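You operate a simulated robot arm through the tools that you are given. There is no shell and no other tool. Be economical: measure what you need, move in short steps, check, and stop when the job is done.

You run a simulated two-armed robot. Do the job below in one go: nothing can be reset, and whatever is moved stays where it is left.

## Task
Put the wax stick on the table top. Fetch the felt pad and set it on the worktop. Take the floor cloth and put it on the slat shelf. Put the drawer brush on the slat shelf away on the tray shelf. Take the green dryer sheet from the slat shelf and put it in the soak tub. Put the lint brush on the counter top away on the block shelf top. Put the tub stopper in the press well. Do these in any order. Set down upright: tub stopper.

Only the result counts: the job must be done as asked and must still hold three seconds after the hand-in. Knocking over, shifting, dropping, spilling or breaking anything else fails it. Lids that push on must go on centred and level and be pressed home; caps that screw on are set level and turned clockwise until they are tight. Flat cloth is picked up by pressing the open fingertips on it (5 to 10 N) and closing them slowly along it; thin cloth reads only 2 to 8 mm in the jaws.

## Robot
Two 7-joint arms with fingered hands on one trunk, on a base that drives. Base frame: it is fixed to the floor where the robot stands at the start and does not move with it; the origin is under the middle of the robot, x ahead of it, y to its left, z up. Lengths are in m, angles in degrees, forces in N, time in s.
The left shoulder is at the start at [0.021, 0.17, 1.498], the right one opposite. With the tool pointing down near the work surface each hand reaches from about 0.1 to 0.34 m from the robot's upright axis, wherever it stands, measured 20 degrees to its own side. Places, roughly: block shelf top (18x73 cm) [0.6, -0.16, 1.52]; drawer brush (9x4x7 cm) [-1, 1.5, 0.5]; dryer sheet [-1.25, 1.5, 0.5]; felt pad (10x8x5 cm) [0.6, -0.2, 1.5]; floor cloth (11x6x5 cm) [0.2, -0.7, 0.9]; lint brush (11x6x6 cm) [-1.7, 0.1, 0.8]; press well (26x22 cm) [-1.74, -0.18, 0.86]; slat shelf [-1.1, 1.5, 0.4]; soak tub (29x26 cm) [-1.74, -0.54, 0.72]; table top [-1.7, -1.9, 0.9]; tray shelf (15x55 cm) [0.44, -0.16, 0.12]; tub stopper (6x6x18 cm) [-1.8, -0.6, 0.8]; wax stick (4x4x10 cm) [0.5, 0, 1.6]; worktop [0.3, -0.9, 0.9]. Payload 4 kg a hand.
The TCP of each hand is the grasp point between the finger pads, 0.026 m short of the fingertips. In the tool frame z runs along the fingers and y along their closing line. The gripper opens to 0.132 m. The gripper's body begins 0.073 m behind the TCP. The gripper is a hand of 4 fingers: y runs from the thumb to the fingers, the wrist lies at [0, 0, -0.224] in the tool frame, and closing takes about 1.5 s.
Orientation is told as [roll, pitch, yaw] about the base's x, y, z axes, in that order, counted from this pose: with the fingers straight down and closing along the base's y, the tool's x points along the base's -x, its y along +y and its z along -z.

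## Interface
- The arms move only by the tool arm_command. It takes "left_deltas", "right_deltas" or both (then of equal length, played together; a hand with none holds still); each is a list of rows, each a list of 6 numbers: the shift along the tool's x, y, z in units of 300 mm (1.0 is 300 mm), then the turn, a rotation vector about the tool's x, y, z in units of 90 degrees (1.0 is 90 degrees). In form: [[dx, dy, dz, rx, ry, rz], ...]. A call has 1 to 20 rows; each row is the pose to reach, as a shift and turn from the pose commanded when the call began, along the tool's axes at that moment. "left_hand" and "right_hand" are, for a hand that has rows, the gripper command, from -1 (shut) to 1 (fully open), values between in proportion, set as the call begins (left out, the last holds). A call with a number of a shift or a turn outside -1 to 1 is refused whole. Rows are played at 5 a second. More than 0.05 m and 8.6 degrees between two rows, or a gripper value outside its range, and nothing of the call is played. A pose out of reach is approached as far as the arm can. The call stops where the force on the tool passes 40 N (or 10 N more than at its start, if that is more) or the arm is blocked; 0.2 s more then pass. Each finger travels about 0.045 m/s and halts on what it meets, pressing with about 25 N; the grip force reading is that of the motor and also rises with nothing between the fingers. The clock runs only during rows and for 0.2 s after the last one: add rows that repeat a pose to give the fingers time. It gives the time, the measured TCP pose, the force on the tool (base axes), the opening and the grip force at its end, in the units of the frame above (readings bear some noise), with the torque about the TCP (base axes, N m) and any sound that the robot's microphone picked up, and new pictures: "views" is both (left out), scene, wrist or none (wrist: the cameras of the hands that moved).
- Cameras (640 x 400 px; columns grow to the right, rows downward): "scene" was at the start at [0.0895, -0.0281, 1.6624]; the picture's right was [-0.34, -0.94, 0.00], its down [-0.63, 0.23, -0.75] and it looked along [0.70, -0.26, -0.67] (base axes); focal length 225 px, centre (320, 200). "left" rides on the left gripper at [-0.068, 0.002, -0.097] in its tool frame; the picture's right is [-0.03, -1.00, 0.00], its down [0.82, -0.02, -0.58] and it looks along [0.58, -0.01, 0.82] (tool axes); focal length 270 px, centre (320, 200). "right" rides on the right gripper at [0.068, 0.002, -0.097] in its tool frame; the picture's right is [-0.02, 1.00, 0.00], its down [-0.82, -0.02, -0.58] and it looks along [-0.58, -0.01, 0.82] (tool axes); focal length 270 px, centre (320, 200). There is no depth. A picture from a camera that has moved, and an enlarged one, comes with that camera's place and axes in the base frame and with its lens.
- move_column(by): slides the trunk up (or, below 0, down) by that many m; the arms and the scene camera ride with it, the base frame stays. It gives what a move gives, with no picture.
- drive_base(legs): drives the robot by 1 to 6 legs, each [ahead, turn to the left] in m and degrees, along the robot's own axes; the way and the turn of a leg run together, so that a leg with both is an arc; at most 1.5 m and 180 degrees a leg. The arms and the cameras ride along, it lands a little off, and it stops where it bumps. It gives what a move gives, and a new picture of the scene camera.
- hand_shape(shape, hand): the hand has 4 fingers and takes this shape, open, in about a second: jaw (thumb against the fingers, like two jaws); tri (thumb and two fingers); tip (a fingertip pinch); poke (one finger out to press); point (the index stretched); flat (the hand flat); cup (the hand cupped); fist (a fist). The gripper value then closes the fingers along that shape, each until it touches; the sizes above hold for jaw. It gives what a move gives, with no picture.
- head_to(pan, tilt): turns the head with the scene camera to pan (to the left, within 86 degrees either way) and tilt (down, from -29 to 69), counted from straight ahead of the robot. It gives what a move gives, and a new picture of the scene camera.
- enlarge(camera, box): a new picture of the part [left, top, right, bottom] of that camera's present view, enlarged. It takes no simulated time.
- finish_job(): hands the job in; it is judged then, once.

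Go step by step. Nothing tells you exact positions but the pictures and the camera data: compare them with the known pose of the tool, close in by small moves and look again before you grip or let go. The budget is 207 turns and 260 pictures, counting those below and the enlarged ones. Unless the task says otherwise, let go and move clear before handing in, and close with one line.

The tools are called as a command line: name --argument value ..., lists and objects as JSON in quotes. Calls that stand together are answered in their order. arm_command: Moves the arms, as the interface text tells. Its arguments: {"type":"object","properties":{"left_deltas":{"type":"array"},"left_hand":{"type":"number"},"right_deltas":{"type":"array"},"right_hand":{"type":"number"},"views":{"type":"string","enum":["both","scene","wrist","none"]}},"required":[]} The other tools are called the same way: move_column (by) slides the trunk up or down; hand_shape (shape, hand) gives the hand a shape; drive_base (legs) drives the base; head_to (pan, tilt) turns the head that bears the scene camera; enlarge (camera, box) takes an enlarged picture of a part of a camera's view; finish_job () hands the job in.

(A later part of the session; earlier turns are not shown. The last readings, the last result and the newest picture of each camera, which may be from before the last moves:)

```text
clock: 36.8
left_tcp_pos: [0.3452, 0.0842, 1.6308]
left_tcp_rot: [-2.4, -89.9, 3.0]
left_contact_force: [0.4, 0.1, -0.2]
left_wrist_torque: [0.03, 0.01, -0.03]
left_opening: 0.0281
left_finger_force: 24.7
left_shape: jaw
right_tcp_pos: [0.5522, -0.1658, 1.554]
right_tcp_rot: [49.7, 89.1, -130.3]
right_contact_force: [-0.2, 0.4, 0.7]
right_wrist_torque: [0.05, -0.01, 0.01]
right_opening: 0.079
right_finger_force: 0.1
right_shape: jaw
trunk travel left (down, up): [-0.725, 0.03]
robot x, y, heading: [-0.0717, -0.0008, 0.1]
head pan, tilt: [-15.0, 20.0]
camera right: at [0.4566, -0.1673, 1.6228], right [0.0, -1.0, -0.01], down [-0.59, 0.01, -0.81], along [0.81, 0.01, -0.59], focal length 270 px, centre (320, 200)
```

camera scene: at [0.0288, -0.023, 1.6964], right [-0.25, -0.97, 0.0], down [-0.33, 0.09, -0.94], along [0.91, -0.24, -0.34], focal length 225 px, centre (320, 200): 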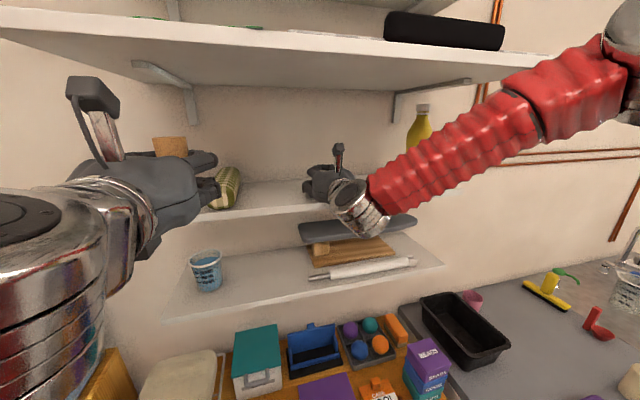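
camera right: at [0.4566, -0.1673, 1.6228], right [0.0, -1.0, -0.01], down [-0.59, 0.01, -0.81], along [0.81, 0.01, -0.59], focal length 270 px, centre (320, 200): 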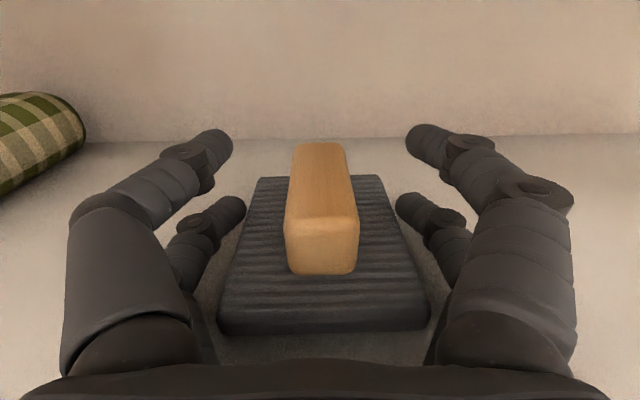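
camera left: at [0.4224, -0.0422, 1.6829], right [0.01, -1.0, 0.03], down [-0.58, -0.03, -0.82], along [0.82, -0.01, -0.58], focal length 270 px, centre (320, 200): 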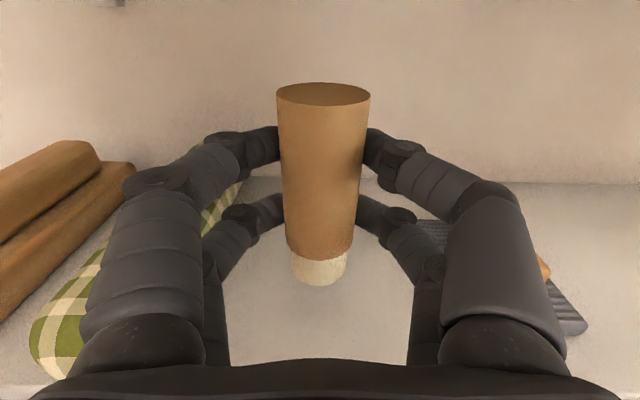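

arm_command --right_deltas '[[-0.01, 0, 0, 0, 0, 0], [-0.02, 0, 0, 0, 0, 0], [-0.02, 0, 0, 0, 0, 0]]' --views "none"

arm_command --right_deltas '[[0, 0, 0, 0, 0, 0], [0, 0, 0, 0, 0, 0], [0, 0, 0, 0, 0, 0], [0, 0, 0, 0, 0, 0], [0, 0, 0, 0, 0, 0], [0, 0, 0, 0, 0, 0]]' --right_hand -1 --views "wrist"

```text
clock: 37.6
left_tcp_pos: [0.3451, 0.0838, 1.6314]
left_tcp_rot: [4.3, -89.8, -3.7]
left_contact_force: [0.6, 0.4, 0.0]
left_wrist_torque: [0.03, -0.03, 0.0]
left_opening: 0.0279
left_finger_force: 25.0
left_shape: jaw
right_tcp_pos: [0.5525, -0.1629, 1.5491]
right_tcp_rot: [46.8, 89.1, -133.3]
right_contact_force: [0.5, 0.4, 0.5]
right_wrist_torque: [-0.04, -0.03, -0.02]
right_opening: 0.0793
right_finger_force: 0.0
right_shape: jaw
right hand out of reach, approached as far as the arm can: row 1, 2, 3
trunk travel left (down, up): [-0.725, 0.03]
robot x, y, heading: [-0.0725, 0.0018, 0.1]
head pan, tilt: [-15.0, 20.0]
```

```text
clock: 39.0
left_tcp_pos: [0.3454, 0.0845, 1.6315]
left_tcp_rot: [-16.3, -89.9, 16.8]
left_contact_force: [-0.9, -0.3, -0.3]
left_wrist_torque: [0.01, 0.03, -0.06]
left_opening: 0.0282
left_finger_force: 25.1
left_shape: jaw
right_tcp_pos: [0.5515, -0.162, 1.5503]
right_tcp_rot: [56.5, 89.2, -123.7]
right_contact_force: [2.1, 0.4, 5.8]
right_wrist_torque: [-0.3, 0.12, 0.05]
right_opening: 0.0313
right_finger_force: 24.5
right_shape: jaw
trunk travel left (down, up): [-0.725, 0.03]
robot x, y, heading: [-0.0692, 0.0, 0.2]
head pan, tilt: [-15.0, 20.0]
camera right: at [0.4552, -0.1642, 1.6199], right [0.0, -1.0, -0.01], down [-0.58, 0.01, -0.81], along [0.81, 0.01, -0.58], focal length 270 px, centre (320, 200)
```

right: 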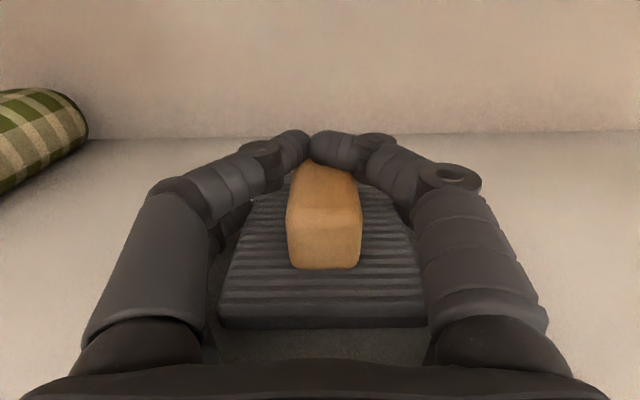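

arm_command --right_deltas '[[0.02, 0, 0, 0, 0, 0], [0.05, 0, 0, 0, 0, 0], [0.09, 0, 0, 0, 0, 0], [0.09, 0, 0, 0, 0, 0]]' --views "wrist"

```text
clock: 40.0
left_tcp_pos: [0.3451, 0.0854, 1.6309]
left_tcp_rot: [-26.2, -89.9, 26.8]
left_contact_force: [-0.3, -0.6, -1.4]
left_wrist_torque: [0.03, -0.01, -0.05]
left_opening: 0.0281
left_finger_force: 25.5
left_shape: jaw
right_tcp_pos: [0.5512, -0.1625, 1.5774]
right_tcp_rot: [70.8, 89.3, -108.9]
right_contact_force: [-0.2, 0.3, -0.8]
right_wrist_torque: [-0.01, 0.02, -0.02]
right_opening: 0.0311
right_finger_force: 24.7
right_shape: jaw
trunk travel left (down, up): [-0.725, 0.03]
robot x, y, heading: [-0.0721, -0.0038, 0.4]
head pan, tilt: [-15.0, 20.0]
camera right: at [0.4552, -0.1646, 1.6457], right [0.0, -1.0, -0.01], down [-0.58, 0.01, -0.81], along [0.81, 0.01, -0.58], focal length 270 px, centre (320, 200)
```

right: 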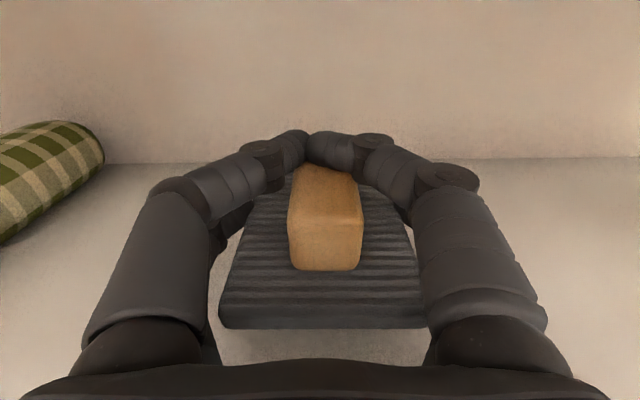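

The pad is held. I raise it a bit more and pull out of the shelf by driving back.

arm_command --right_deltas '[[0.05, 0, 0, 0, 0, 0], [0.1, 0, 0, 0, 0, 0], [0.1, 0, -0.12, 0, 0, 0], [0.1, 0, -0.24, 0, 0, 0], [0.1, 0, -0.36, 0, 0, 0]]' --views "none"

drive_base --legs '[[-0.35, 0]]'

head_to --pan -60 --tilt 30

```text
clock: 41.2
left_tcp_pos: [0.3443, 0.0845, 1.6305]
left_tcp_rot: [7.5, -90.0, -7.0]
left_contact_force: [1.1, -0.7, -1.0]
left_wrist_torque: [-0.02, 0.02, 0.0]
left_opening: 0.0282
left_finger_force: 25.0
left_shape: jaw
right_tcp_pos: [0.4456, -0.1626, 1.6068]
right_tcp_rot: [72.3, 89.2, -107.4]
right_contact_force: [-0.8, 0.2, -0.5]
right_wrist_torque: [-0.01, 0.02, 0.03]
right_opening: 0.0302
right_finger_force: 24.3
right_shape: jaw
trunk travel left (down, up): [-0.725, 0.03]
robot x, y, heading: [-0.077, -0.0011, 0.3]
head pan, tilt: [-15.0, 20.0]
```

```text
clock: 43.5
left_tcp_pos: [-0.0076, 0.0814, 1.6313]
left_tcp_rot: [-0.8, -89.9, 1.2]
left_contact_force: [-0.3, -0.3, -0.3]
left_wrist_torque: [0.02, 0.01, -0.01]
left_opening: 0.0282
left_finger_force: 24.6
left_shape: jaw
right_tcp_pos: [0.0904, -0.1672, 1.6083]
right_tcp_rot: [70.9, 89.3, -109.4]
right_contact_force: [0.0, 0.0, -0.7]
right_wrist_torque: [-0.01, 0.01, 0.03]
right_opening: 0.0303
right_finger_force: 25.0
right_shape: jaw
trunk travel left (down, up): [-0.725, 0.03]
robot x, y, heading: [-0.4269, -0.0024, 0.0]
head pan, tilt: [-15.0, 20.0]
camera scene: at [-0.3253, -0.0247, 1.6963], right [-0.26, -0.97, 0.0], down [-0.33, 0.09, -0.94], along [0.91, -0.24, -0.34], focal length 225 px, centre (320, 200)
```

scene: 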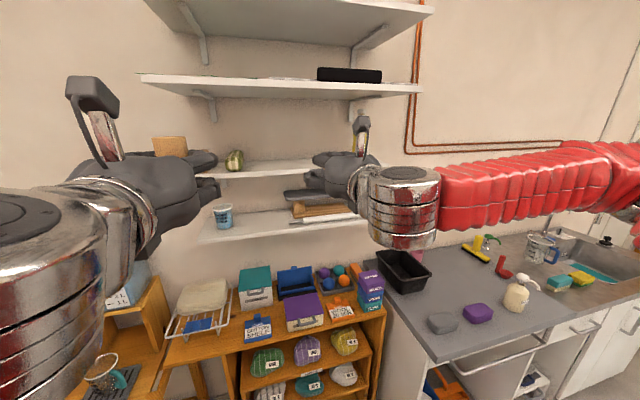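

```text
clock: 44.7
left_tcp_pos: [-0.0088, 0.0799, 1.6315]
left_tcp_rot: [-2.6, -89.9, 2.9]
left_contact_force: [-0.6, -0.8, -0.1]
left_wrist_torque: [-0.01, 0.03, 0.0]
left_opening: 0.0279
left_finger_force: 25.1
left_shape: jaw
right_tcp_pos: [0.0914, -0.1684, 1.6076]
right_tcp_rot: [70.8, 89.3, -109.3]
right_contact_force: [-1.1, 0.6, 0.5]
right_wrist_torque: [-0.01, 0.0, -0.02]
right_opening: 0.03
right_finger_force: 24.5
right_shape: jaw
trunk travel left (down, up): [-0.725, 0.03]
robot x, y, heading: [-0.4263, 0.0023, 0.1]
head pan, tilt: [-60.0, 30.0]
camera scene: at [-0.37, -0.0789, 1.6803], right [-0.87, -0.5, 0.0], down [-0.25, 0.43, -0.87], along [0.43, -0.75, -0.5], focal length 225 px, centre (320, 200)
```

scene: 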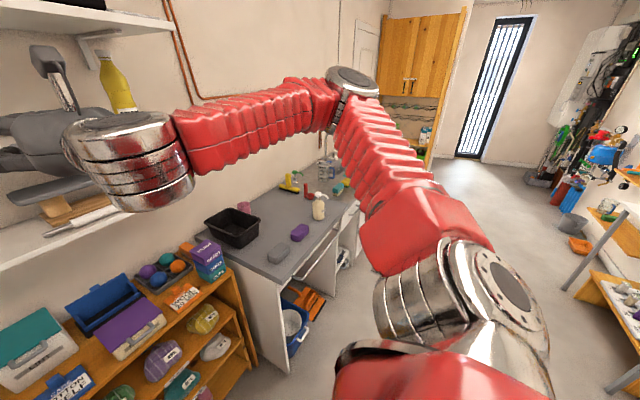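

The floor cloth should be the grey slab at (0.21,-0.69) on the worktop, whose front edge is near x=0.1. I drive over there facing the worktop.

drive_base --legs '[[0, -90], [0.82, 0], [0, 90]]'

head_to --pan 0 --tilt 45

```text
clock: 47.8
left_tcp_pos: [-0.1282, -0.3084, 1.6328]
left_tcp_rot: [15.5, -89.9, -72.4]
left_contact_force: [-0.1, -0.7, -0.7]
left_wrist_torque: [0.02, -0.02, 0.02]
left_opening: 0.0279
left_finger_force: 25.4
left_shape: jaw
right_tcp_pos: [-0.2826, -0.5262, 1.6082]
right_tcp_rot: [68.6, 89.3, -168.5]
right_contact_force: [-0.1, -0.7, -1.0]
right_wrist_torque: [0.03, -0.01, 0.08]
right_opening: 0.0298
right_finger_force: 25.1
right_shape: jaw
trunk travel left (down, up): [-0.725, 0.03]
robot x, y, heading: [-0.3855, 0.027, -59.3]
head pan, tilt: [-60.0, 30.0]
stopped in leg 1: the robot was blocked; the commanded pose is now the measured one
camera scene: at [-0.4252, -0.0622, 1.6803], right [-0.87, 0.49, 0.0], down [0.24, 0.44, -0.87], along [-0.42, -0.76, -0.5], focal length 225 px, centre (320, 200)
```

scene: 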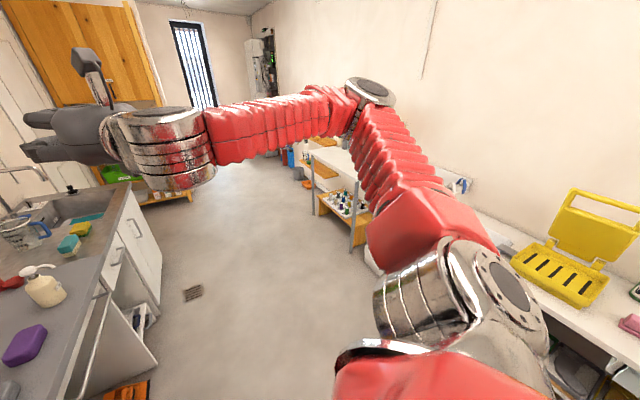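

```text
clock: 49.1
left_tcp_pos: [-0.1259, -0.3075, 1.6321]
left_tcp_rot: [-33.9, -89.9, -22.9]
left_contact_force: [0.1, -0.2, -0.5]
left_wrist_torque: [-0.03, 0.04, 0.0]
left_opening: 0.0278
left_finger_force: 25.2
left_shape: jaw
right_tcp_pos: [-0.2805, -0.5246, 1.6084]
right_tcp_rot: [71.0, 89.3, -166.1]
right_contact_force: [-0.4, 1.1, -0.7]
right_wrist_torque: [0.02, -0.01, -0.05]
right_opening: 0.0301
right_finger_force: 25.4
right_shape: jaw
trunk travel left (down, up): [-0.725, 0.03]
robot x, y, heading: [-0.3878, 0.0303, -59.2]
head pan, tilt: [0.0, 45.0]
camera scene: at [-0.338, -0.0529, 1.6576], right [-0.86, -0.51, 0.0], down [-0.36, 0.61, -0.71], along [0.36, -0.61, -0.71], focal length 225 px, centre (320, 200)
```

scene: 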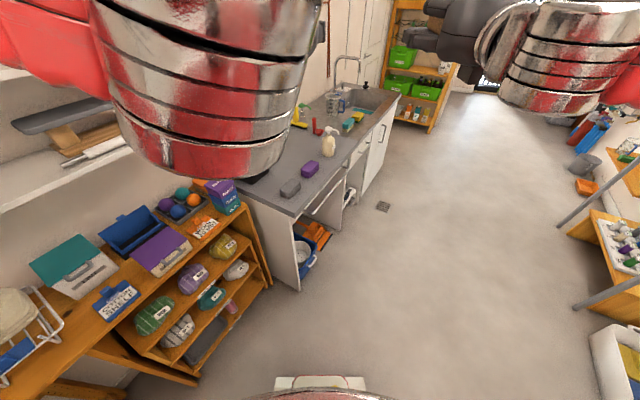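

The turn bumped, probably the raised left elbow against the lower shelf. I undo part of the turn, back away, and turn again with more room.

drive_base --legs '[[0, 30], [-0.35, 0]]'

head_to --pan 25 --tilt 20

```text
clock: 53.0
left_tcp_pos: [-0.2937, 0.0306, 1.6323]
left_tcp_rot: [30.2, -89.9, -56.7]
left_contact_force: [0.2, 0.0, -0.4]
left_wrist_torque: [-0.05, 0.01, 0.01]
left_opening: 0.0278
left_finger_force: 24.7
left_shape: jaw
right_tcp_pos: [-0.3182, -0.2347, 1.6082]
right_tcp_rot: [65.5, 89.4, -141.4]
right_contact_force: [0.1, -1.1, -0.3]
right_wrist_torque: [0.02, -0.04, 0.04]
right_opening: 0.0299
right_finger_force: 25.0
right_shape: jaw
trunk travel left (down, up): [-0.725, 0.03]
robot x, y, heading: [-0.6922, 0.1839, -28.8]
head pan, tilt: [0.0, 45.0]
camera scene: at [-0.6092, 0.1355, 1.6575], right [-0.48, -0.88, 0.0], down [-0.62, 0.34, -0.71], along [0.62, -0.34, -0.71], focal length 225 px, centre (320, 200)
```

scene: 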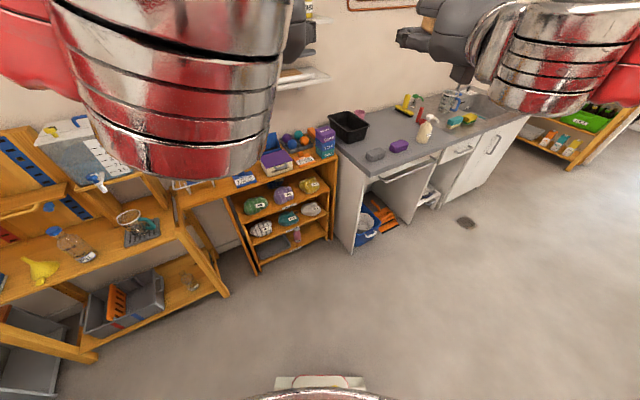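

```text
clock: 53.9
left_tcp_pos: [-0.2929, 0.0332, 1.6317]
left_tcp_rot: [-13.2, -89.9, -13.2]
left_contact_force: [0.9, 0.3, -0.3]
left_wrist_torque: [0.03, -0.02, -0.02]
left_opening: 0.0277
left_finger_force: 25.0
left_shape: jaw
right_tcp_pos: [-0.3176, -0.2328, 1.6084]
right_tcp_rot: [70.9, 89.3, -135.9]
right_contact_force: [0.3, -1.2, -0.3]
right_wrist_torque: [-0.01, -0.01, -0.01]
right_opening: 0.03
right_finger_force: 24.7
right_shape: jaw
trunk travel left (down, up): [-0.725, 0.03]
robot x, y, heading: [-0.6867, 0.1823, -28.8]
head pan, tilt: [25.0, 20.0]
camera scene: at [-0.5872, 0.1706, 1.6962], right [-0.07, -1.0, 0.0], down [-0.34, 0.02, -0.94], along [0.94, -0.06, -0.34], focal length 225 px, centre (320, 200)
```

scene: 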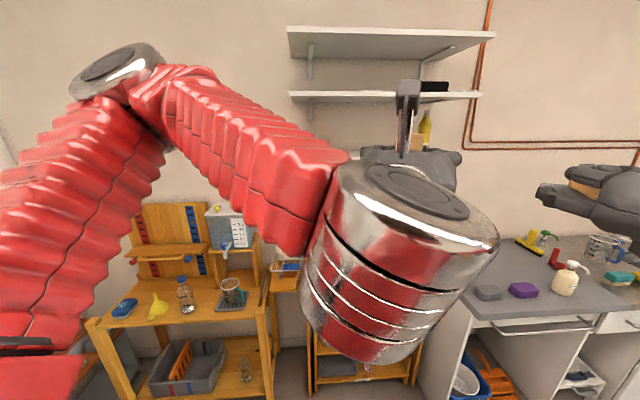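

drive_base --legs '[[0, -61.2], [1.05, 0], [0, 90], [0.3, 0]]'

head_to --pan 0 --tilt 45

```text
clock: 56.8
left_tcp_pos: [-0.559, -0.2259, 1.6336]
left_tcp_rot: [-4.8, -90.0, -73.5]
left_contact_force: [-1.3, 0.6, -1.1]
left_wrist_torque: [0.01, 0.0, 0.01]
left_opening: 0.0275
left_finger_force: 24.3
left_shape: jaw
right_tcp_pos: [-0.7824, -0.3703, 1.6099]
right_tcp_rot: [71.3, 89.3, 172.8]
right_contact_force: [0.0, -0.4, -0.7]
right_wrist_torque: [0.0, -0.04, 0.03]
right_opening: 0.03
right_finger_force: 24.8
right_shape: jaw
trunk travel left (down, up): [-0.725, 0.03]
robot x, y, heading: [-0.6461, 0.1873, -82.3]
head pan, tilt: [25.0, 20.0]
stopped in leg 1: the robot was blocked; the commanded pose is now the measured one
camera scene: at [-0.592, 0.0975, 1.6963], right [-0.84, -0.54, 0.0], down [-0.18, 0.29, -0.94], along [0.51, -0.79, -0.34], focal length 225 px, centre (320, 200)
```

scene: 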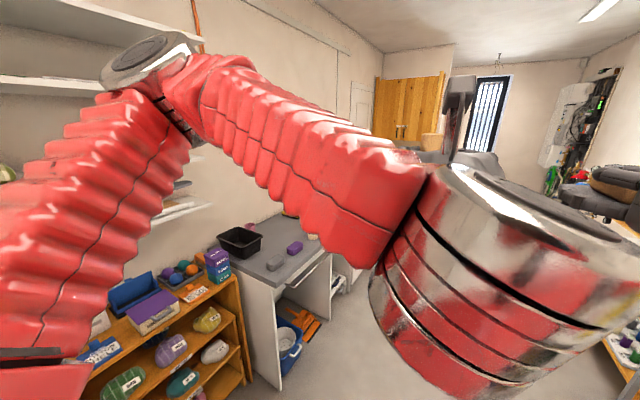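

```text
clock: 57.6
left_tcp_pos: [-0.5563, -0.225, 1.6327]
left_tcp_rot: [-58.8, -89.8, -19.5]
left_contact_force: [0.8, 0.8, -0.8]
left_wrist_torque: [0.01, -0.04, 0.0]
left_opening: 0.0277
left_finger_force: 24.9
left_shape: jaw
right_tcp_pos: [-0.78, -0.3711, 1.6105]
right_tcp_rot: [76.2, 89.2, 177.6]
right_contact_force: [0.0, 1.0, -0.6]
right_wrist_torque: [0.02, -0.01, 0.01]
right_opening: 0.03
right_finger_force: 24.9
right_shape: jaw
trunk travel left (down, up): [-0.725, 0.03]
robot x, y, heading: [-0.6415, 0.1877, -82.4]
head pan, tilt: [0.0, 45.0]
camera scene: at [-0.6285, 0.0958, 1.6577], right [-0.99, -0.13, 0.0], down [-0.09, 0.7, -0.71], along [0.09, -0.7, -0.71], focal length 225 px, centre (320, 200)
```

scene: 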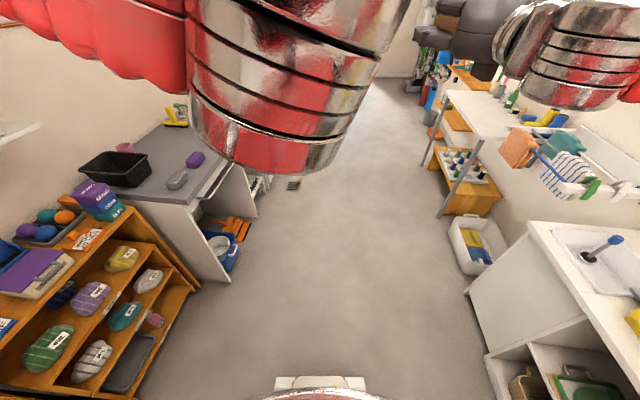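

Blocked again. I look to both sides to see what the arms touch.

head_to --pan -86 --tilt 15

head_to --pan 86 --tilt 15

```text
clock: 59.2
left_tcp_pos: [-0.5574, -0.2263, 1.6339]
left_tcp_rot: [-33.1, -89.9, -45.3]
left_contact_force: [0.0, -0.6, -0.9]
left_wrist_torque: [-0.02, 0.01, 0.03]
left_opening: 0.0278
left_finger_force: 25.4
left_shape: jaw
right_tcp_pos: [-0.7816, -0.3709, 1.61]
right_tcp_rot: [74.4, 89.3, 176.0]
right_contact_force: [-0.3, -0.3, -0.6]
right_wrist_torque: [-0.03, -0.02, 0.02]
right_opening: 0.0301
right_finger_force: 24.8
right_shape: jaw
trunk travel left (down, up): [-0.725, 0.03]
robot x, y, heading: [-0.6451, 0.1844, -82.5]
head pan, tilt: [-85.9, 15.0]
camera scene: at [-0.7329, 0.1573, 1.7045], right [-0.2, 0.98, 0.0], down [0.25, 0.05, -0.97], along [-0.95, -0.19, -0.26], focal length 225 px, centre (320, 200)
```

scene: 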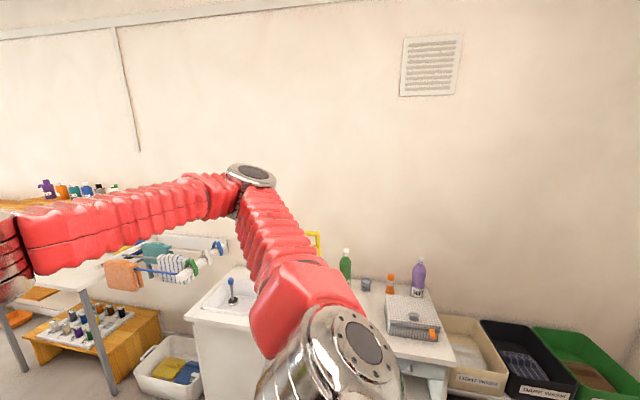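

```text
clock: 61.9
left_tcp_pos: [-0.558, -0.2256, 1.634]
left_tcp_rot: [-29.9, -89.9, -48.2]
left_contact_force: [0.1, 0.4, -0.2]
left_wrist_torque: [0.01, -0.01, -0.05]
left_opening: 0.0278
left_finger_force: 24.7
left_shape: jaw
right_tcp_pos: [-0.7825, -0.3704, 1.6097]
right_tcp_rot: [74.3, 89.3, 175.8]
right_contact_force: [0.0, -0.3, 0.2]
right_wrist_torque: [0.02, 0.02, 0.0]
right_opening: 0.0299
right_finger_force: 25.0
right_shape: jaw
trunk travel left (down, up): [-0.725, 0.03]
robot x, y, heading: [-0.6433, 0.1879, -82.5]
head pan, tilt: [85.9, 15.0]
camera scene: at [-0.5483, 0.1816, 1.7045], right [0.06, -1.0, 0.0], down [-0.26, -0.01, -0.97], along [0.96, 0.06, -0.26], focal length 225 px, centre (320, 200)
```

scene: 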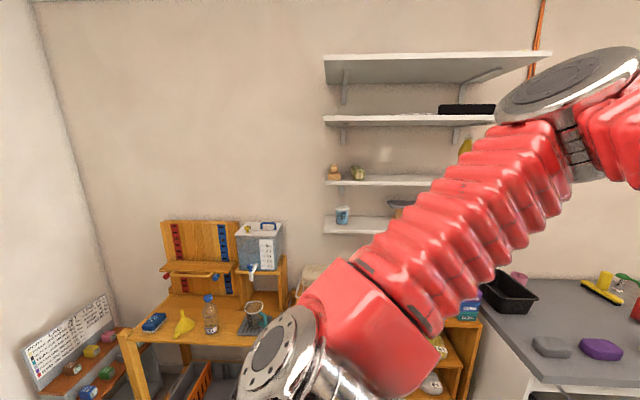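

I see nothing in contact with either arm. I try the small remaining turn again.

drive_base --legs '[[0, -8]]'

```text
clock: 62.9
left_tcp_pos: [-0.6149, -0.2325, 1.6353]
left_tcp_rot: [-49.1, -89.9, -36.9]
left_contact_force: [0.4, 0.7, -0.7]
left_wrist_torque: [-0.01, -0.02, -0.03]
left_opening: 0.0275
left_finger_force: 25.0
left_shape: jaw
right_tcp_pos: [-0.856, -0.3455, 1.6099]
right_tcp_rot: [78.2, 89.3, 171.8]
right_contact_force: [-0.5, -0.1, -0.7]
right_wrist_torque: [0.02, 0.0, -0.01]
right_opening: 0.0302
right_finger_force: 24.7
right_shape: jaw
trunk travel left (down, up): [-0.725, 0.03]
robot x, y, heading: [-0.6342, 0.1862, -90.1]
head pan, tilt: [85.9, 15.0]
camera scene: at [-0.5434, 0.1698, 1.7045], right [-0.08, -1.0, 0.0], down [-0.26, 0.02, -0.97], along [0.96, -0.07, -0.26], focal length 225 px, centre (320, 200)
```

scene: 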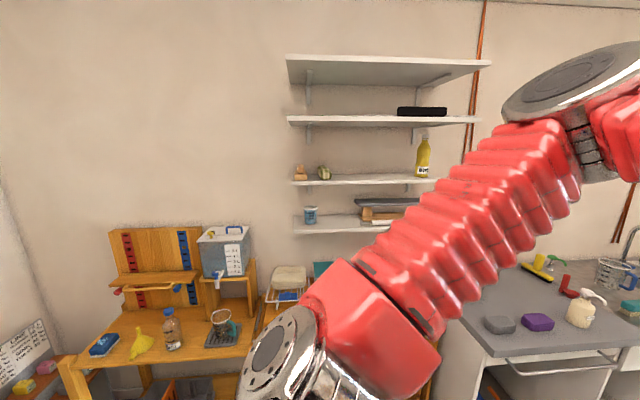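

That worked. Now driving along and turning in smaller legs.

drive_base --legs '[[1.02, 0], [0, 45], [0, 45]]'

head_to --pan 0 --tilt 40

```text
clock: 71.0
left_tcp_pos: [-0.313, -1.0999, 1.636]
left_tcp_rot: [-6.4, -89.9, -32.1]
left_contact_force: [0.7, -0.4, -1.0]
left_wrist_torque: [0.0, 0.01, -0.02]
left_opening: 0.0276
left_finger_force: 25.3
left_shape: jaw
right_tcp_pos: [-0.3911, -1.3539, 1.6105]
right_tcp_rot: [73.4, 89.2, -145.4]
right_contact_force: [0.2, 0.5, -0.2]
right_wrist_torque: [-0.02, 0.02, -0.03]
right_opening: 0.0302
right_finger_force: 25.2
right_shape: jaw
trunk travel left (down, up): [-0.725, 0.03]
robot x, y, heading: [-0.6615, -0.8569, -42.9]
head pan, tilt: [85.9, 15.0]
stopped in leg 3: the robot was blocked; the commanded pose is now the measured one
camera scene: at [-0.5874, -0.8024, 1.7045], right [0.68, -0.73, 0.0], down [-0.19, -0.18, -0.97], along [0.71, 0.66, -0.26], focal length 225 px, centre (320, 200)
```

scene: 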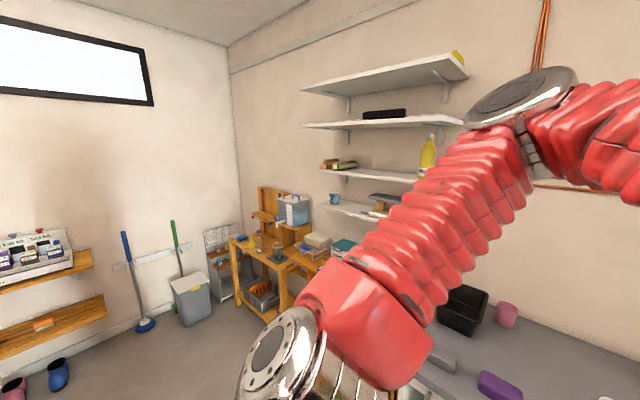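

```text
clock: 72.7
left_tcp_pos: [-0.3123, -1.0993, 1.6354]
left_tcp_rot: [-23.7, -89.9, -14.8]
left_contact_force: [-0.2, -0.1, -0.5]
left_wrist_torque: [0.01, 0.0, -0.01]
left_opening: 0.0275
left_finger_force: 24.9
left_shape: jaw
right_tcp_pos: [-0.3911, -1.3536, 1.6116]
right_tcp_rot: [73.3, 89.4, -145.5]
right_contact_force: [-0.1, 0.8, -1.2]
right_wrist_torque: [-0.01, -0.01, -0.01]
right_opening: 0.03
right_finger_force: 25.3
right_shape: jaw
trunk travel left (down, up): [-0.725, 0.03]
robot x, y, heading: [-0.6598, -0.8603, -43.2]
head pan, tilt: [0.0, 40.0]
camera scene: at [-0.5925, -0.9242, 1.6649], right [-0.68, -0.73, 0.0], down [-0.47, 0.44, -0.77], along [0.56, -0.52, -0.64], focal length 225 px, centre (320, 200)
```

scene: 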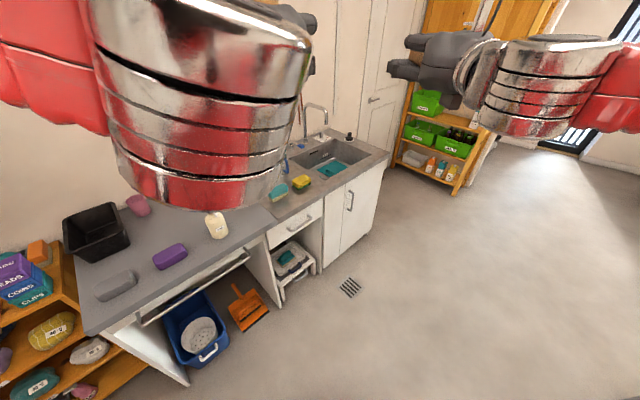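

drive_base --legs '[[0, 15], [0, 15], [0, 13]]'

```text
clock: 76.2
left_tcp_pos: [-0.2395, -0.7965, 1.6351]
left_tcp_rot: [56.8, -89.9, -52.5]
left_contact_force: [0.2, 0.5, -1.1]
left_wrist_torque: [0.01, 0.0, 0.0]
left_opening: 0.0272
left_finger_force: 24.9
left_shape: jaw
right_tcp_pos: [-0.1222, -1.0374, 1.6117]
right_tcp_rot: [68.7, 89.3, -107.4]
right_contact_force: [0.3, 0.0, -0.9]
right_wrist_torque: [0.0, -0.01, 0.03]
right_opening: 0.0298
right_finger_force: 25.5
right_shape: jaw
trunk travel left (down, up): [-0.725, 0.03]
robot x, y, heading: [-0.6587, -0.8997, -0.4]
head pan, tilt: [0.0, 40.0]
stopped in leg 3: the robot was blocked; the commanded pose is now the measured one
camera scene: at [-0.5642, -0.8981, 1.6649], right [-0.01, -1.0, 0.0], down [-0.64, 0.0, -0.77], along [0.77, -0.01, -0.64], focal length 225 px, centre (320, 200)
```

scene: 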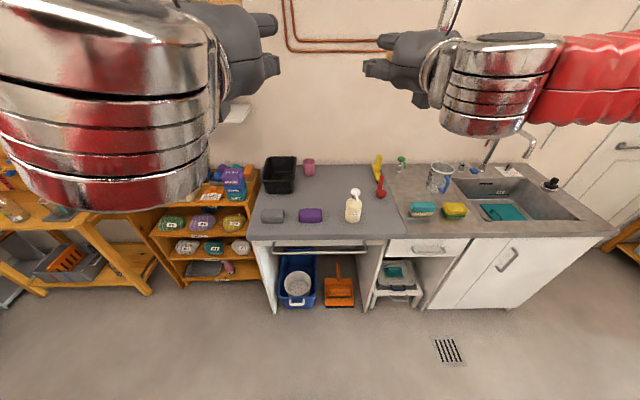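

I'm now facing the worktop. There is a free spot on its front right part, near (0.16,-1.18), right of the soap dispenser. I move closer, shift the right hand to the right and lower the trunk.

drive_base --legs '[[0.22, 0]]'

arm_command --right_deltas '[[0, 0.1, 0, 0, 0, 0], [0, 0.2, 0, 0, 0, 0], [0, 0.3, 0, 0, 0, 0], [0, 0.4, 0, 0, 0, 0], [0, 0.5, 0, 0, 0, 0], [0, 0.5, 0, 0, 0, 0]]' --views "none"

move_column --by -0.45

head_to --pan -25 --tilt 30

```text
clock: 77.9
left_tcp_pos: [-0.0166, -0.7992, 1.6342]
left_tcp_rot: [31.9, -89.9, -27.7]
left_contact_force: [-0.2, -0.4, -1.1]
left_wrist_torque: [0.0, -0.02, 0.0]
left_opening: 0.0271
left_finger_force: 24.8
left_shape: jaw
right_tcp_pos: [0.1006, -1.0403, 1.6116]
right_tcp_rot: [68.0, 89.3, -108.2]
right_contact_force: [0.2, -0.7, -1.0]
right_wrist_torque: [0.04, 0.0, -0.03]
right_opening: 0.0298
right_finger_force: 24.6
right_shape: jaw
trunk travel left (down, up): [-0.725, 0.03]
robot x, y, heading: [-0.4359, -0.8945, -0.7]
head pan, tilt: [0.0, 40.0]
camera scene: at [-0.3402, -0.8993, 1.6648], right [-0.01, -1.0, 0.0], down [-0.64, 0.01, -0.77], along [0.77, -0.01, -0.64], focal length 225 px, centre (320, 200)
```

scene: 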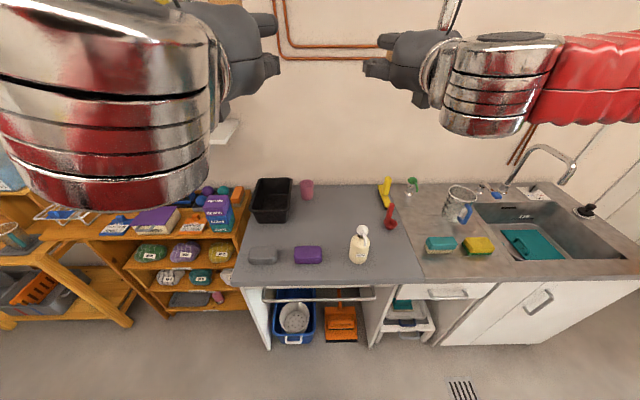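

```text
clock: 79.3
left_tcp_pos: [-0.0172, -0.8004, 1.6357]
left_tcp_rot: [41.1, -89.9, -36.8]
left_contact_force: [0.0, 0.3, -0.5]
left_wrist_torque: [0.03, 0.01, -0.05]
left_opening: 0.0274
left_finger_force: 25.1
left_shape: jaw
right_tcp_pos: [0.1083, -1.1901, 1.6156]
right_tcp_rot: [71.6, 89.4, -104.7]
right_contact_force: [0.4, -0.7, -0.8]
right_wrist_torque: [0.01, 0.02, 0.01]
right_opening: 0.0299
right_finger_force: 25.3
right_shape: jaw
trunk travel left (down, up): [-0.725, 0.03]
robot x, y, heading: [-0.4395, -0.8976, -0.8]
head pan, tilt: [0.0, 40.0]
```

```text
refused: -0.45 is not a number from -0.4 to 0.4
```

```text
clock: 80.2
left_tcp_pos: [-0.0175, -0.8003, 1.6364]
left_tcp_rot: [61.3, -89.9, -57.1]
left_contact_force: [-0.4, 0.4, 0.0]
left_wrist_torque: [-0.01, 0.03, 0.0]
left_opening: 0.0274
left_finger_force: 25.0
left_shape: jaw
right_tcp_pos: [0.1079, -1.1902, 1.616]
right_tcp_rot: [70.0, 89.4, -106.1]
right_contact_force: [-0.2, -0.3, -0.8]
right_wrist_torque: [0.02, -0.01, 0.01]
right_opening: 0.0296
right_finger_force: 25.2
right_shape: jaw
trunk travel left (down, up): [-0.725, 0.03]
robot x, y, heading: [-0.4376, -0.9006, -1.0]
head pan, tilt: [-25.0, 30.0]
camera scene: at [-0.3446, -0.9383, 1.6802], right [-0.43, -0.9, 0.0], down [-0.45, 0.22, -0.87], along [0.78, -0.37, -0.5], focal length 225 px, centre (320, 200)
```

scene: 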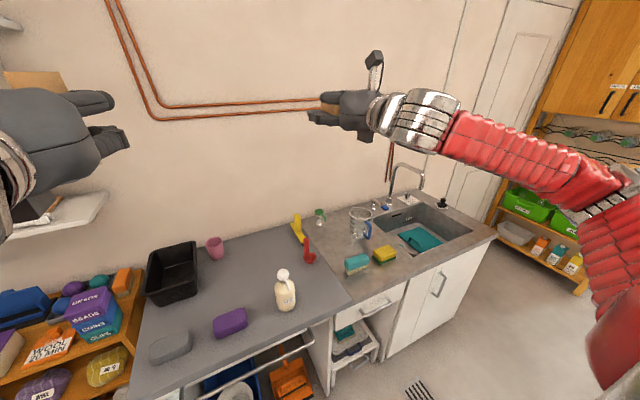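

move_column --by -0.4

move_column --by -0.17

arm_command --right_deltas '[[0, 0, 0, 0, 0, 0]]' --views "both"

```text
clock: 84.0
left_tcp_pos: [0.0273, -0.801, 1.1856]
left_tcp_rot: [5.4, -83.1, -1.3]
left_contact_force: [-0.1, -0.2, -0.7]
left_wrist_torque: [0.02, 0.0, 0.01]
left_opening: 0.0275
left_finger_force: 25.2
left_shape: jaw
right_tcp_pos: [0.1103, -1.1907, 1.215]
right_tcp_rot: [70.8, 89.4, -105.3]
right_contact_force: [1.4, 0.1, -1.3]
right_wrist_torque: [-0.02, 0.02, 0.01]
right_opening: 0.0301
right_finger_force: 24.9
right_shape: jaw
trunk travel left (down, up): [-0.325, 0.43]
robot x, y, heading: [-0.4389, -0.9005, -0.7]
head pan, tilt: [-25.0, 30.0]
```

```text
clock: 85.9
left_tcp_pos: [0.0852, -0.8027, 0.934]
left_tcp_rot: [5.2, -72.0, -0.9]
left_contact_force: [0.2, 0.1, -1.1]
left_wrist_torque: [-0.03, 0.02, 0.03]
left_opening: 0.0275
left_finger_force: 25.2
left_shape: jaw
right_tcp_pos: [0.1259, -1.1904, 1.0208]
right_tcp_rot: [7.5, 87.0, -168.7]
right_contact_force: [-0.5, -0.4, -1.0]
right_wrist_torque: [-0.02, 0.0, 0.01]
right_opening: 0.0299
right_finger_force: 25.0
right_shape: jaw
trunk travel left (down, up): [-0.155, 0.6]
robot x, y, heading: [-0.4399, -0.9, -0.8]
head pan, tilt: [-25.0, 30.0]
```

```text
clock: 86.3
left_tcp_pos: [0.0854, -0.8021, 0.9344]
left_tcp_rot: [5.2, -72.0, -0.9]
left_contact_force: [-0.5, 0.3, -0.5]
left_wrist_torque: [-0.02, 0.03, -0.04]
left_opening: 0.0269
left_finger_force: 25.0
left_shape: jaw
right_tcp_pos: [0.1278, -1.1916, 1.0208]
right_tcp_rot: [7.2, 86.9, -168.9]
right_contact_force: [-0.1, 0.7, -0.5]
right_wrist_torque: [-0.03, -0.01, 0.04]
right_opening: 0.0299
right_finger_force: 24.8
right_shape: jaw
trunk travel left (down, up): [-0.155, 0.6]
robot x, y, heading: [-0.4388, -0.9013, -0.9]
head pan, tilt: [-25.0, 30.0]
camera scene: at [-0.2263, -0.9397, 1.1012], right [-0.43, -0.9, 0.0], down [-0.45, 0.22, -0.87], along [0.78, -0.38, -0.5], focal length 225 px, centre (320, 200)
camera right: at [0.0343, -1.1994, 1.0941], right [0.07, -1.0, -0.02], down [-0.62, -0.03, -0.78], along [0.78, 0.06, -0.62], focal length 270 px, centre (320, 200)
```

scene: 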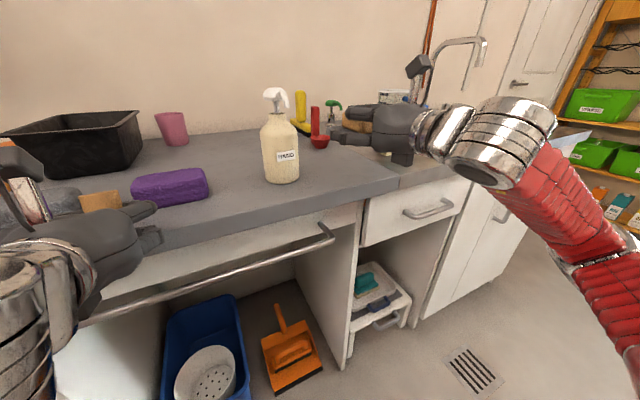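
right: 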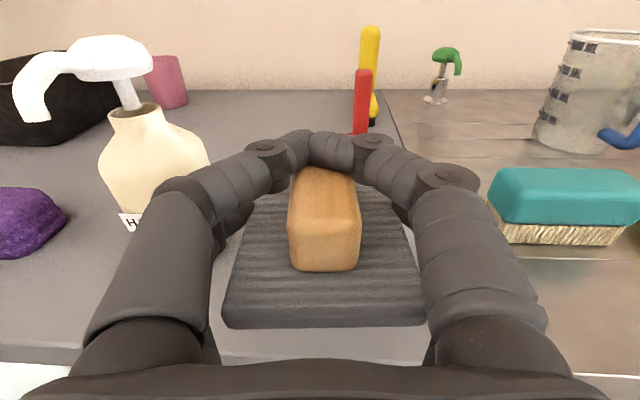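

Lowering leaned the torso forward, so the left hand got close to the counter edge; I lift it back first. Then I bring the right hand over its spot.

arm_command --left_deltas '[[-0.06, 0, -0.1, 0, 0, 0], [-0.12, 0, -0.2, 0, 0, 0], [-0.2, 0, -0.3, 0, 0, 0], [-0.28, 0, -0.4, 0, 0, 0], [-0.34, 0, -0.45, 0, 0, 0]]' --right_deltas '[[0, 0, 0.04, 0, 0.01, 0], [0, 0, 0.08, 0, 0.02, 0], [0, 0, 0.12, 0, 0.033, 0], [-0.06, 0, 0.16, 0, 0.033, 0], [-0.12, 0, 0.16, 0, 0.033, 0]]' --views "both"

```text
clock: 87.7
left_tcp_pos: [0.0022, -0.7988, 1.0466]
left_tcp_rot: [11.8, -69.2, -4.7]
left_contact_force: [-0.2, 0.1, 0.0]
left_wrist_torque: [-0.01, 0.02, 0.02]
left_opening: 0.0274
left_finger_force: 25.0
left_shape: jaw
left hand out of reach, approached as far as the arm can: row 1, 2
right_tcp_pos: [0.1734, -1.1887, 0.9839]
right_tcp_rot: [86.0, 89.6, -90.2]
right_contact_force: [0.0, -0.4, -0.3]
right_wrist_torque: [-0.02, 0.01, -0.02]
right_opening: 0.0298
right_finger_force: 24.7
right_shape: jaw
trunk travel left (down, up): [-0.155, 0.6]
robot x, y, heading: [-0.4386, -0.9033, -0.8]
head pan, tilt: [-25.0, 30.0]
stopped in row 5 (left hand): the arm was blocked; the commanded pose is now the measured one
camera scene: at [-0.2315, -0.9501, 1.1054], right [-0.55, -0.84, 0.0], down [-0.39, 0.25, -0.89], along [0.74, -0.48, -0.46], focal length 225 px, centre (320, 200)
camera right: at [0.0773, -1.1969, 1.0528], right [0.07, -1.0, -0.02], down [-0.58, -0.02, -0.82], along [0.81, 0.06, -0.58], focal length 270 px, centre (320, 200)
camera left: at [-0.0629, -0.8116, 1.1456], right [0.12, -0.99, -0.05], down [-0.82, -0.07, -0.56], along [0.56, 0.11, -0.82], focal length 270 px, centre (320, 200)
```

scene: 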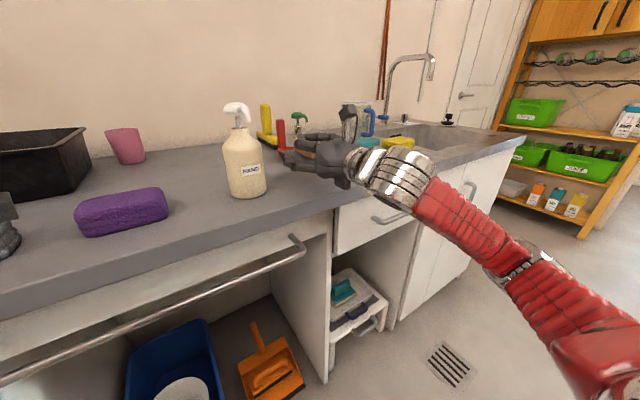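
right: 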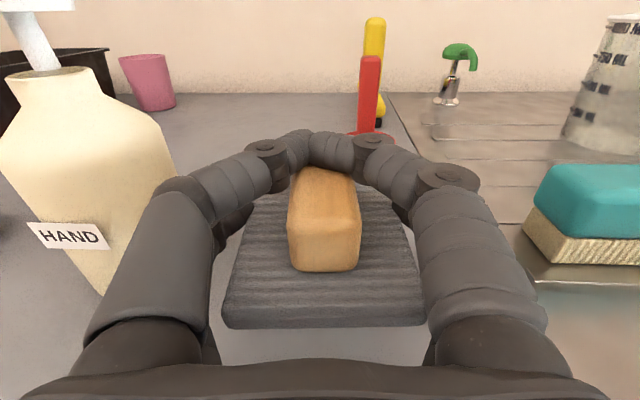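
left: 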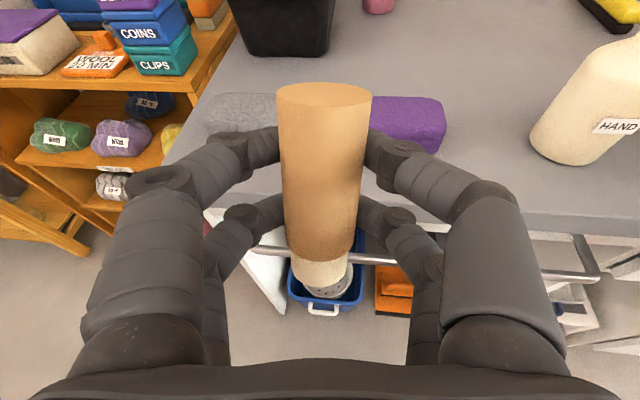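

The pad is above its free spot. Lowering it slowly.

arm_command --right_deltas '[[-0.04, 0.03, 0, 0, 0, 0], [-0.08, 0.03, 0, 0, 0, 0], [-0.11, 0.03, 0, 0, 0, 0], [-0.11, 0.03, 0, 0, 0, 0]]' --views "wrist"

```text
clock: 88.7
left_tcp_pos: [0.0036, -0.7986, 1.0488]
left_tcp_rot: [11.4, -69.2, -4.3]
left_contact_force: [-0.6, 0.3, -0.5]
left_wrist_torque: [0.01, 0.01, -0.02]
left_opening: 0.0274
left_finger_force: 24.9
left_shape: jaw
right_tcp_pos: [0.1747, -1.1978, 0.9503]
right_tcp_rot: [85.9, 89.7, -90.4]
right_contact_force: [0.5, 0.5, -0.9]
right_wrist_torque: [-0.04, 0.0, 0.01]
right_opening: 0.0301
right_finger_force: 24.8
right_shape: jaw
trunk travel left (down, up): [-0.155, 0.6]
robot x, y, heading: [-0.4379, -0.897, -0.5]
head pan, tilt: [-25.0, 30.0]
camera right: at [0.0782, -1.2071, 1.0192], right [0.07, -1.0, -0.02], down [-0.58, -0.02, -0.82], along [0.81, 0.06, -0.58], focal length 270 px, centre (320, 200)
```

right: 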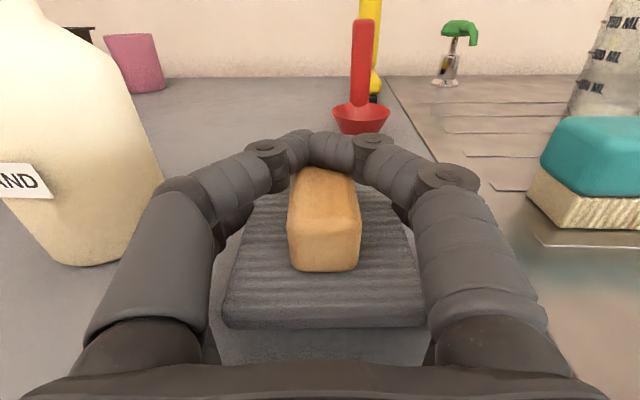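

arm_command --right_deltas '[[-0.015, 0, 0, 0, 0, 0], [-0.03, 0, 0, 0, 0, 0], [-0.045, 0, 0, 0, 0, 0], [-0.045, 0, 0, 0, 0, 0]]' --views "wrist"

```text
clock: 89.7
left_tcp_pos: [0.0032, -0.7993, 1.0485]
left_tcp_rot: [11.1, -69.3, -3.8]
left_contact_force: [0.2, -0.8, -0.9]
left_wrist_torque: [0.04, -0.03, -0.04]
left_opening: 0.0272
left_finger_force: 25.1
left_shape: jaw
right_tcp_pos: [0.1741, -1.1963, 0.9371]
right_tcp_rot: [83.1, 89.6, -93.0]
right_contact_force: [-0.9, 0.1, -0.7]
right_wrist_torque: [-0.01, 0.01, -0.01]
right_opening: 0.0298
right_finger_force: 24.9
right_shape: jaw
trunk travel left (down, up): [-0.155, 0.6]
robot x, y, heading: [-0.4365, -0.8991, -0.5]
head pan, tilt: [-25.0, 30.0]
camera right: at [0.0783, -1.2062, 1.0056], right [0.07, -1.0, -0.02], down [-0.58, -0.02, -0.82], along [0.81, 0.06, -0.58], focal length 270 px, centre (320, 200)
```

right: 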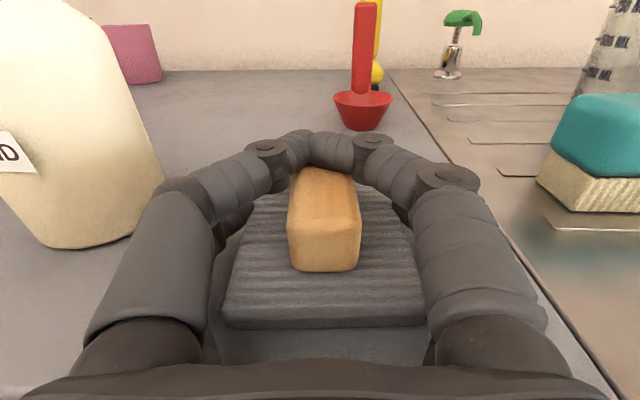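

arm_command --right_deltas '[[-0.01, 0, 0, 0, 0, 0], [-0.02, 0, 0, 0, 0, 0], [-0.03, 0, 0, 0, 0, 0], [-0.04, 0, 0, 0, 0, 0]]' --views "none"

```text
clock: 90.7
left_tcp_pos: [0.0013, -0.7983, 1.051]
left_tcp_rot: [10.6, -69.5, -3.4]
left_contact_force: [-0.7, 0.4, -1.2]
left_wrist_torque: [-0.01, 0.0, -0.01]
left_opening: 0.027
left_finger_force: 24.6
left_shape: jaw
right_tcp_pos: [0.1735, -1.1973, 0.9302]
right_tcp_rot: [142.0, 89.3, -34.2]
right_contact_force: [12.6, -0.5, 27.1]
right_wrist_torque: [-0.2, -0.17, 0.09]
right_opening: 0.0297
right_finger_force: 24.7
right_shape: jaw
trunk travel left (down, up): [-0.155, 0.6]
robot x, y, heading: [-0.4391, -0.8998, -0.4]
head pan, tilt: [-25.0, 30.0]
```

Contact at z 0.93. I ease off a hair, open the hand and look.

arm_command --right_deltas '[[0.01, 0, 0, 0, 0, 0], [0.01, 0, 0, 0, 0, 0], [0.01, 0, 0, 0, 0, 0], [0.01, 0, 0, 0, 0, 0], [0.01, 0, 0, 0, 0, 0]]' --right_hand 0.1 --views "wrist"

```text
clock: 91.9
left_tcp_pos: [0.003, -0.7993, 1.0506]
left_tcp_rot: [10.4, -69.4, -3.0]
left_contact_force: [0.2, -0.6, -1.0]
left_wrist_torque: [0.02, 0.02, -0.02]
left_opening: 0.0272
left_finger_force: 24.9
left_shape: jaw
right_tcp_pos: [0.1747, -1.1975, 0.928]
right_tcp_rot: [61.9, 89.6, -114.2]
right_contact_force: [0.0, -0.4, 1.0]
right_wrist_torque: [0.07, 0.11, -0.02]
right_opening: 0.0736
right_finger_force: 0.1
right_shape: jaw
trunk travel left (down, up): [-0.155, 0.6]
robot x, y, heading: [-0.4363, -0.8986, -0.5]
head pan, tilt: [-25.0, 30.0]
camera right: at [0.0783, -1.2071, 0.9965], right [0.07, -1.0, -0.02], down [-0.58, -0.02, -0.81], along [0.81, 0.06, -0.58], focal length 270 px, centre (320, 200)
```

right: 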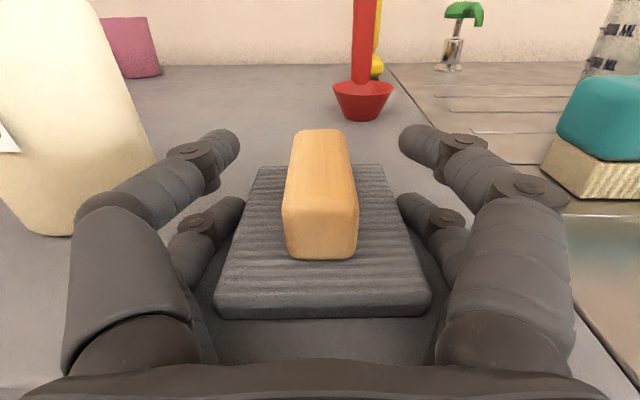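

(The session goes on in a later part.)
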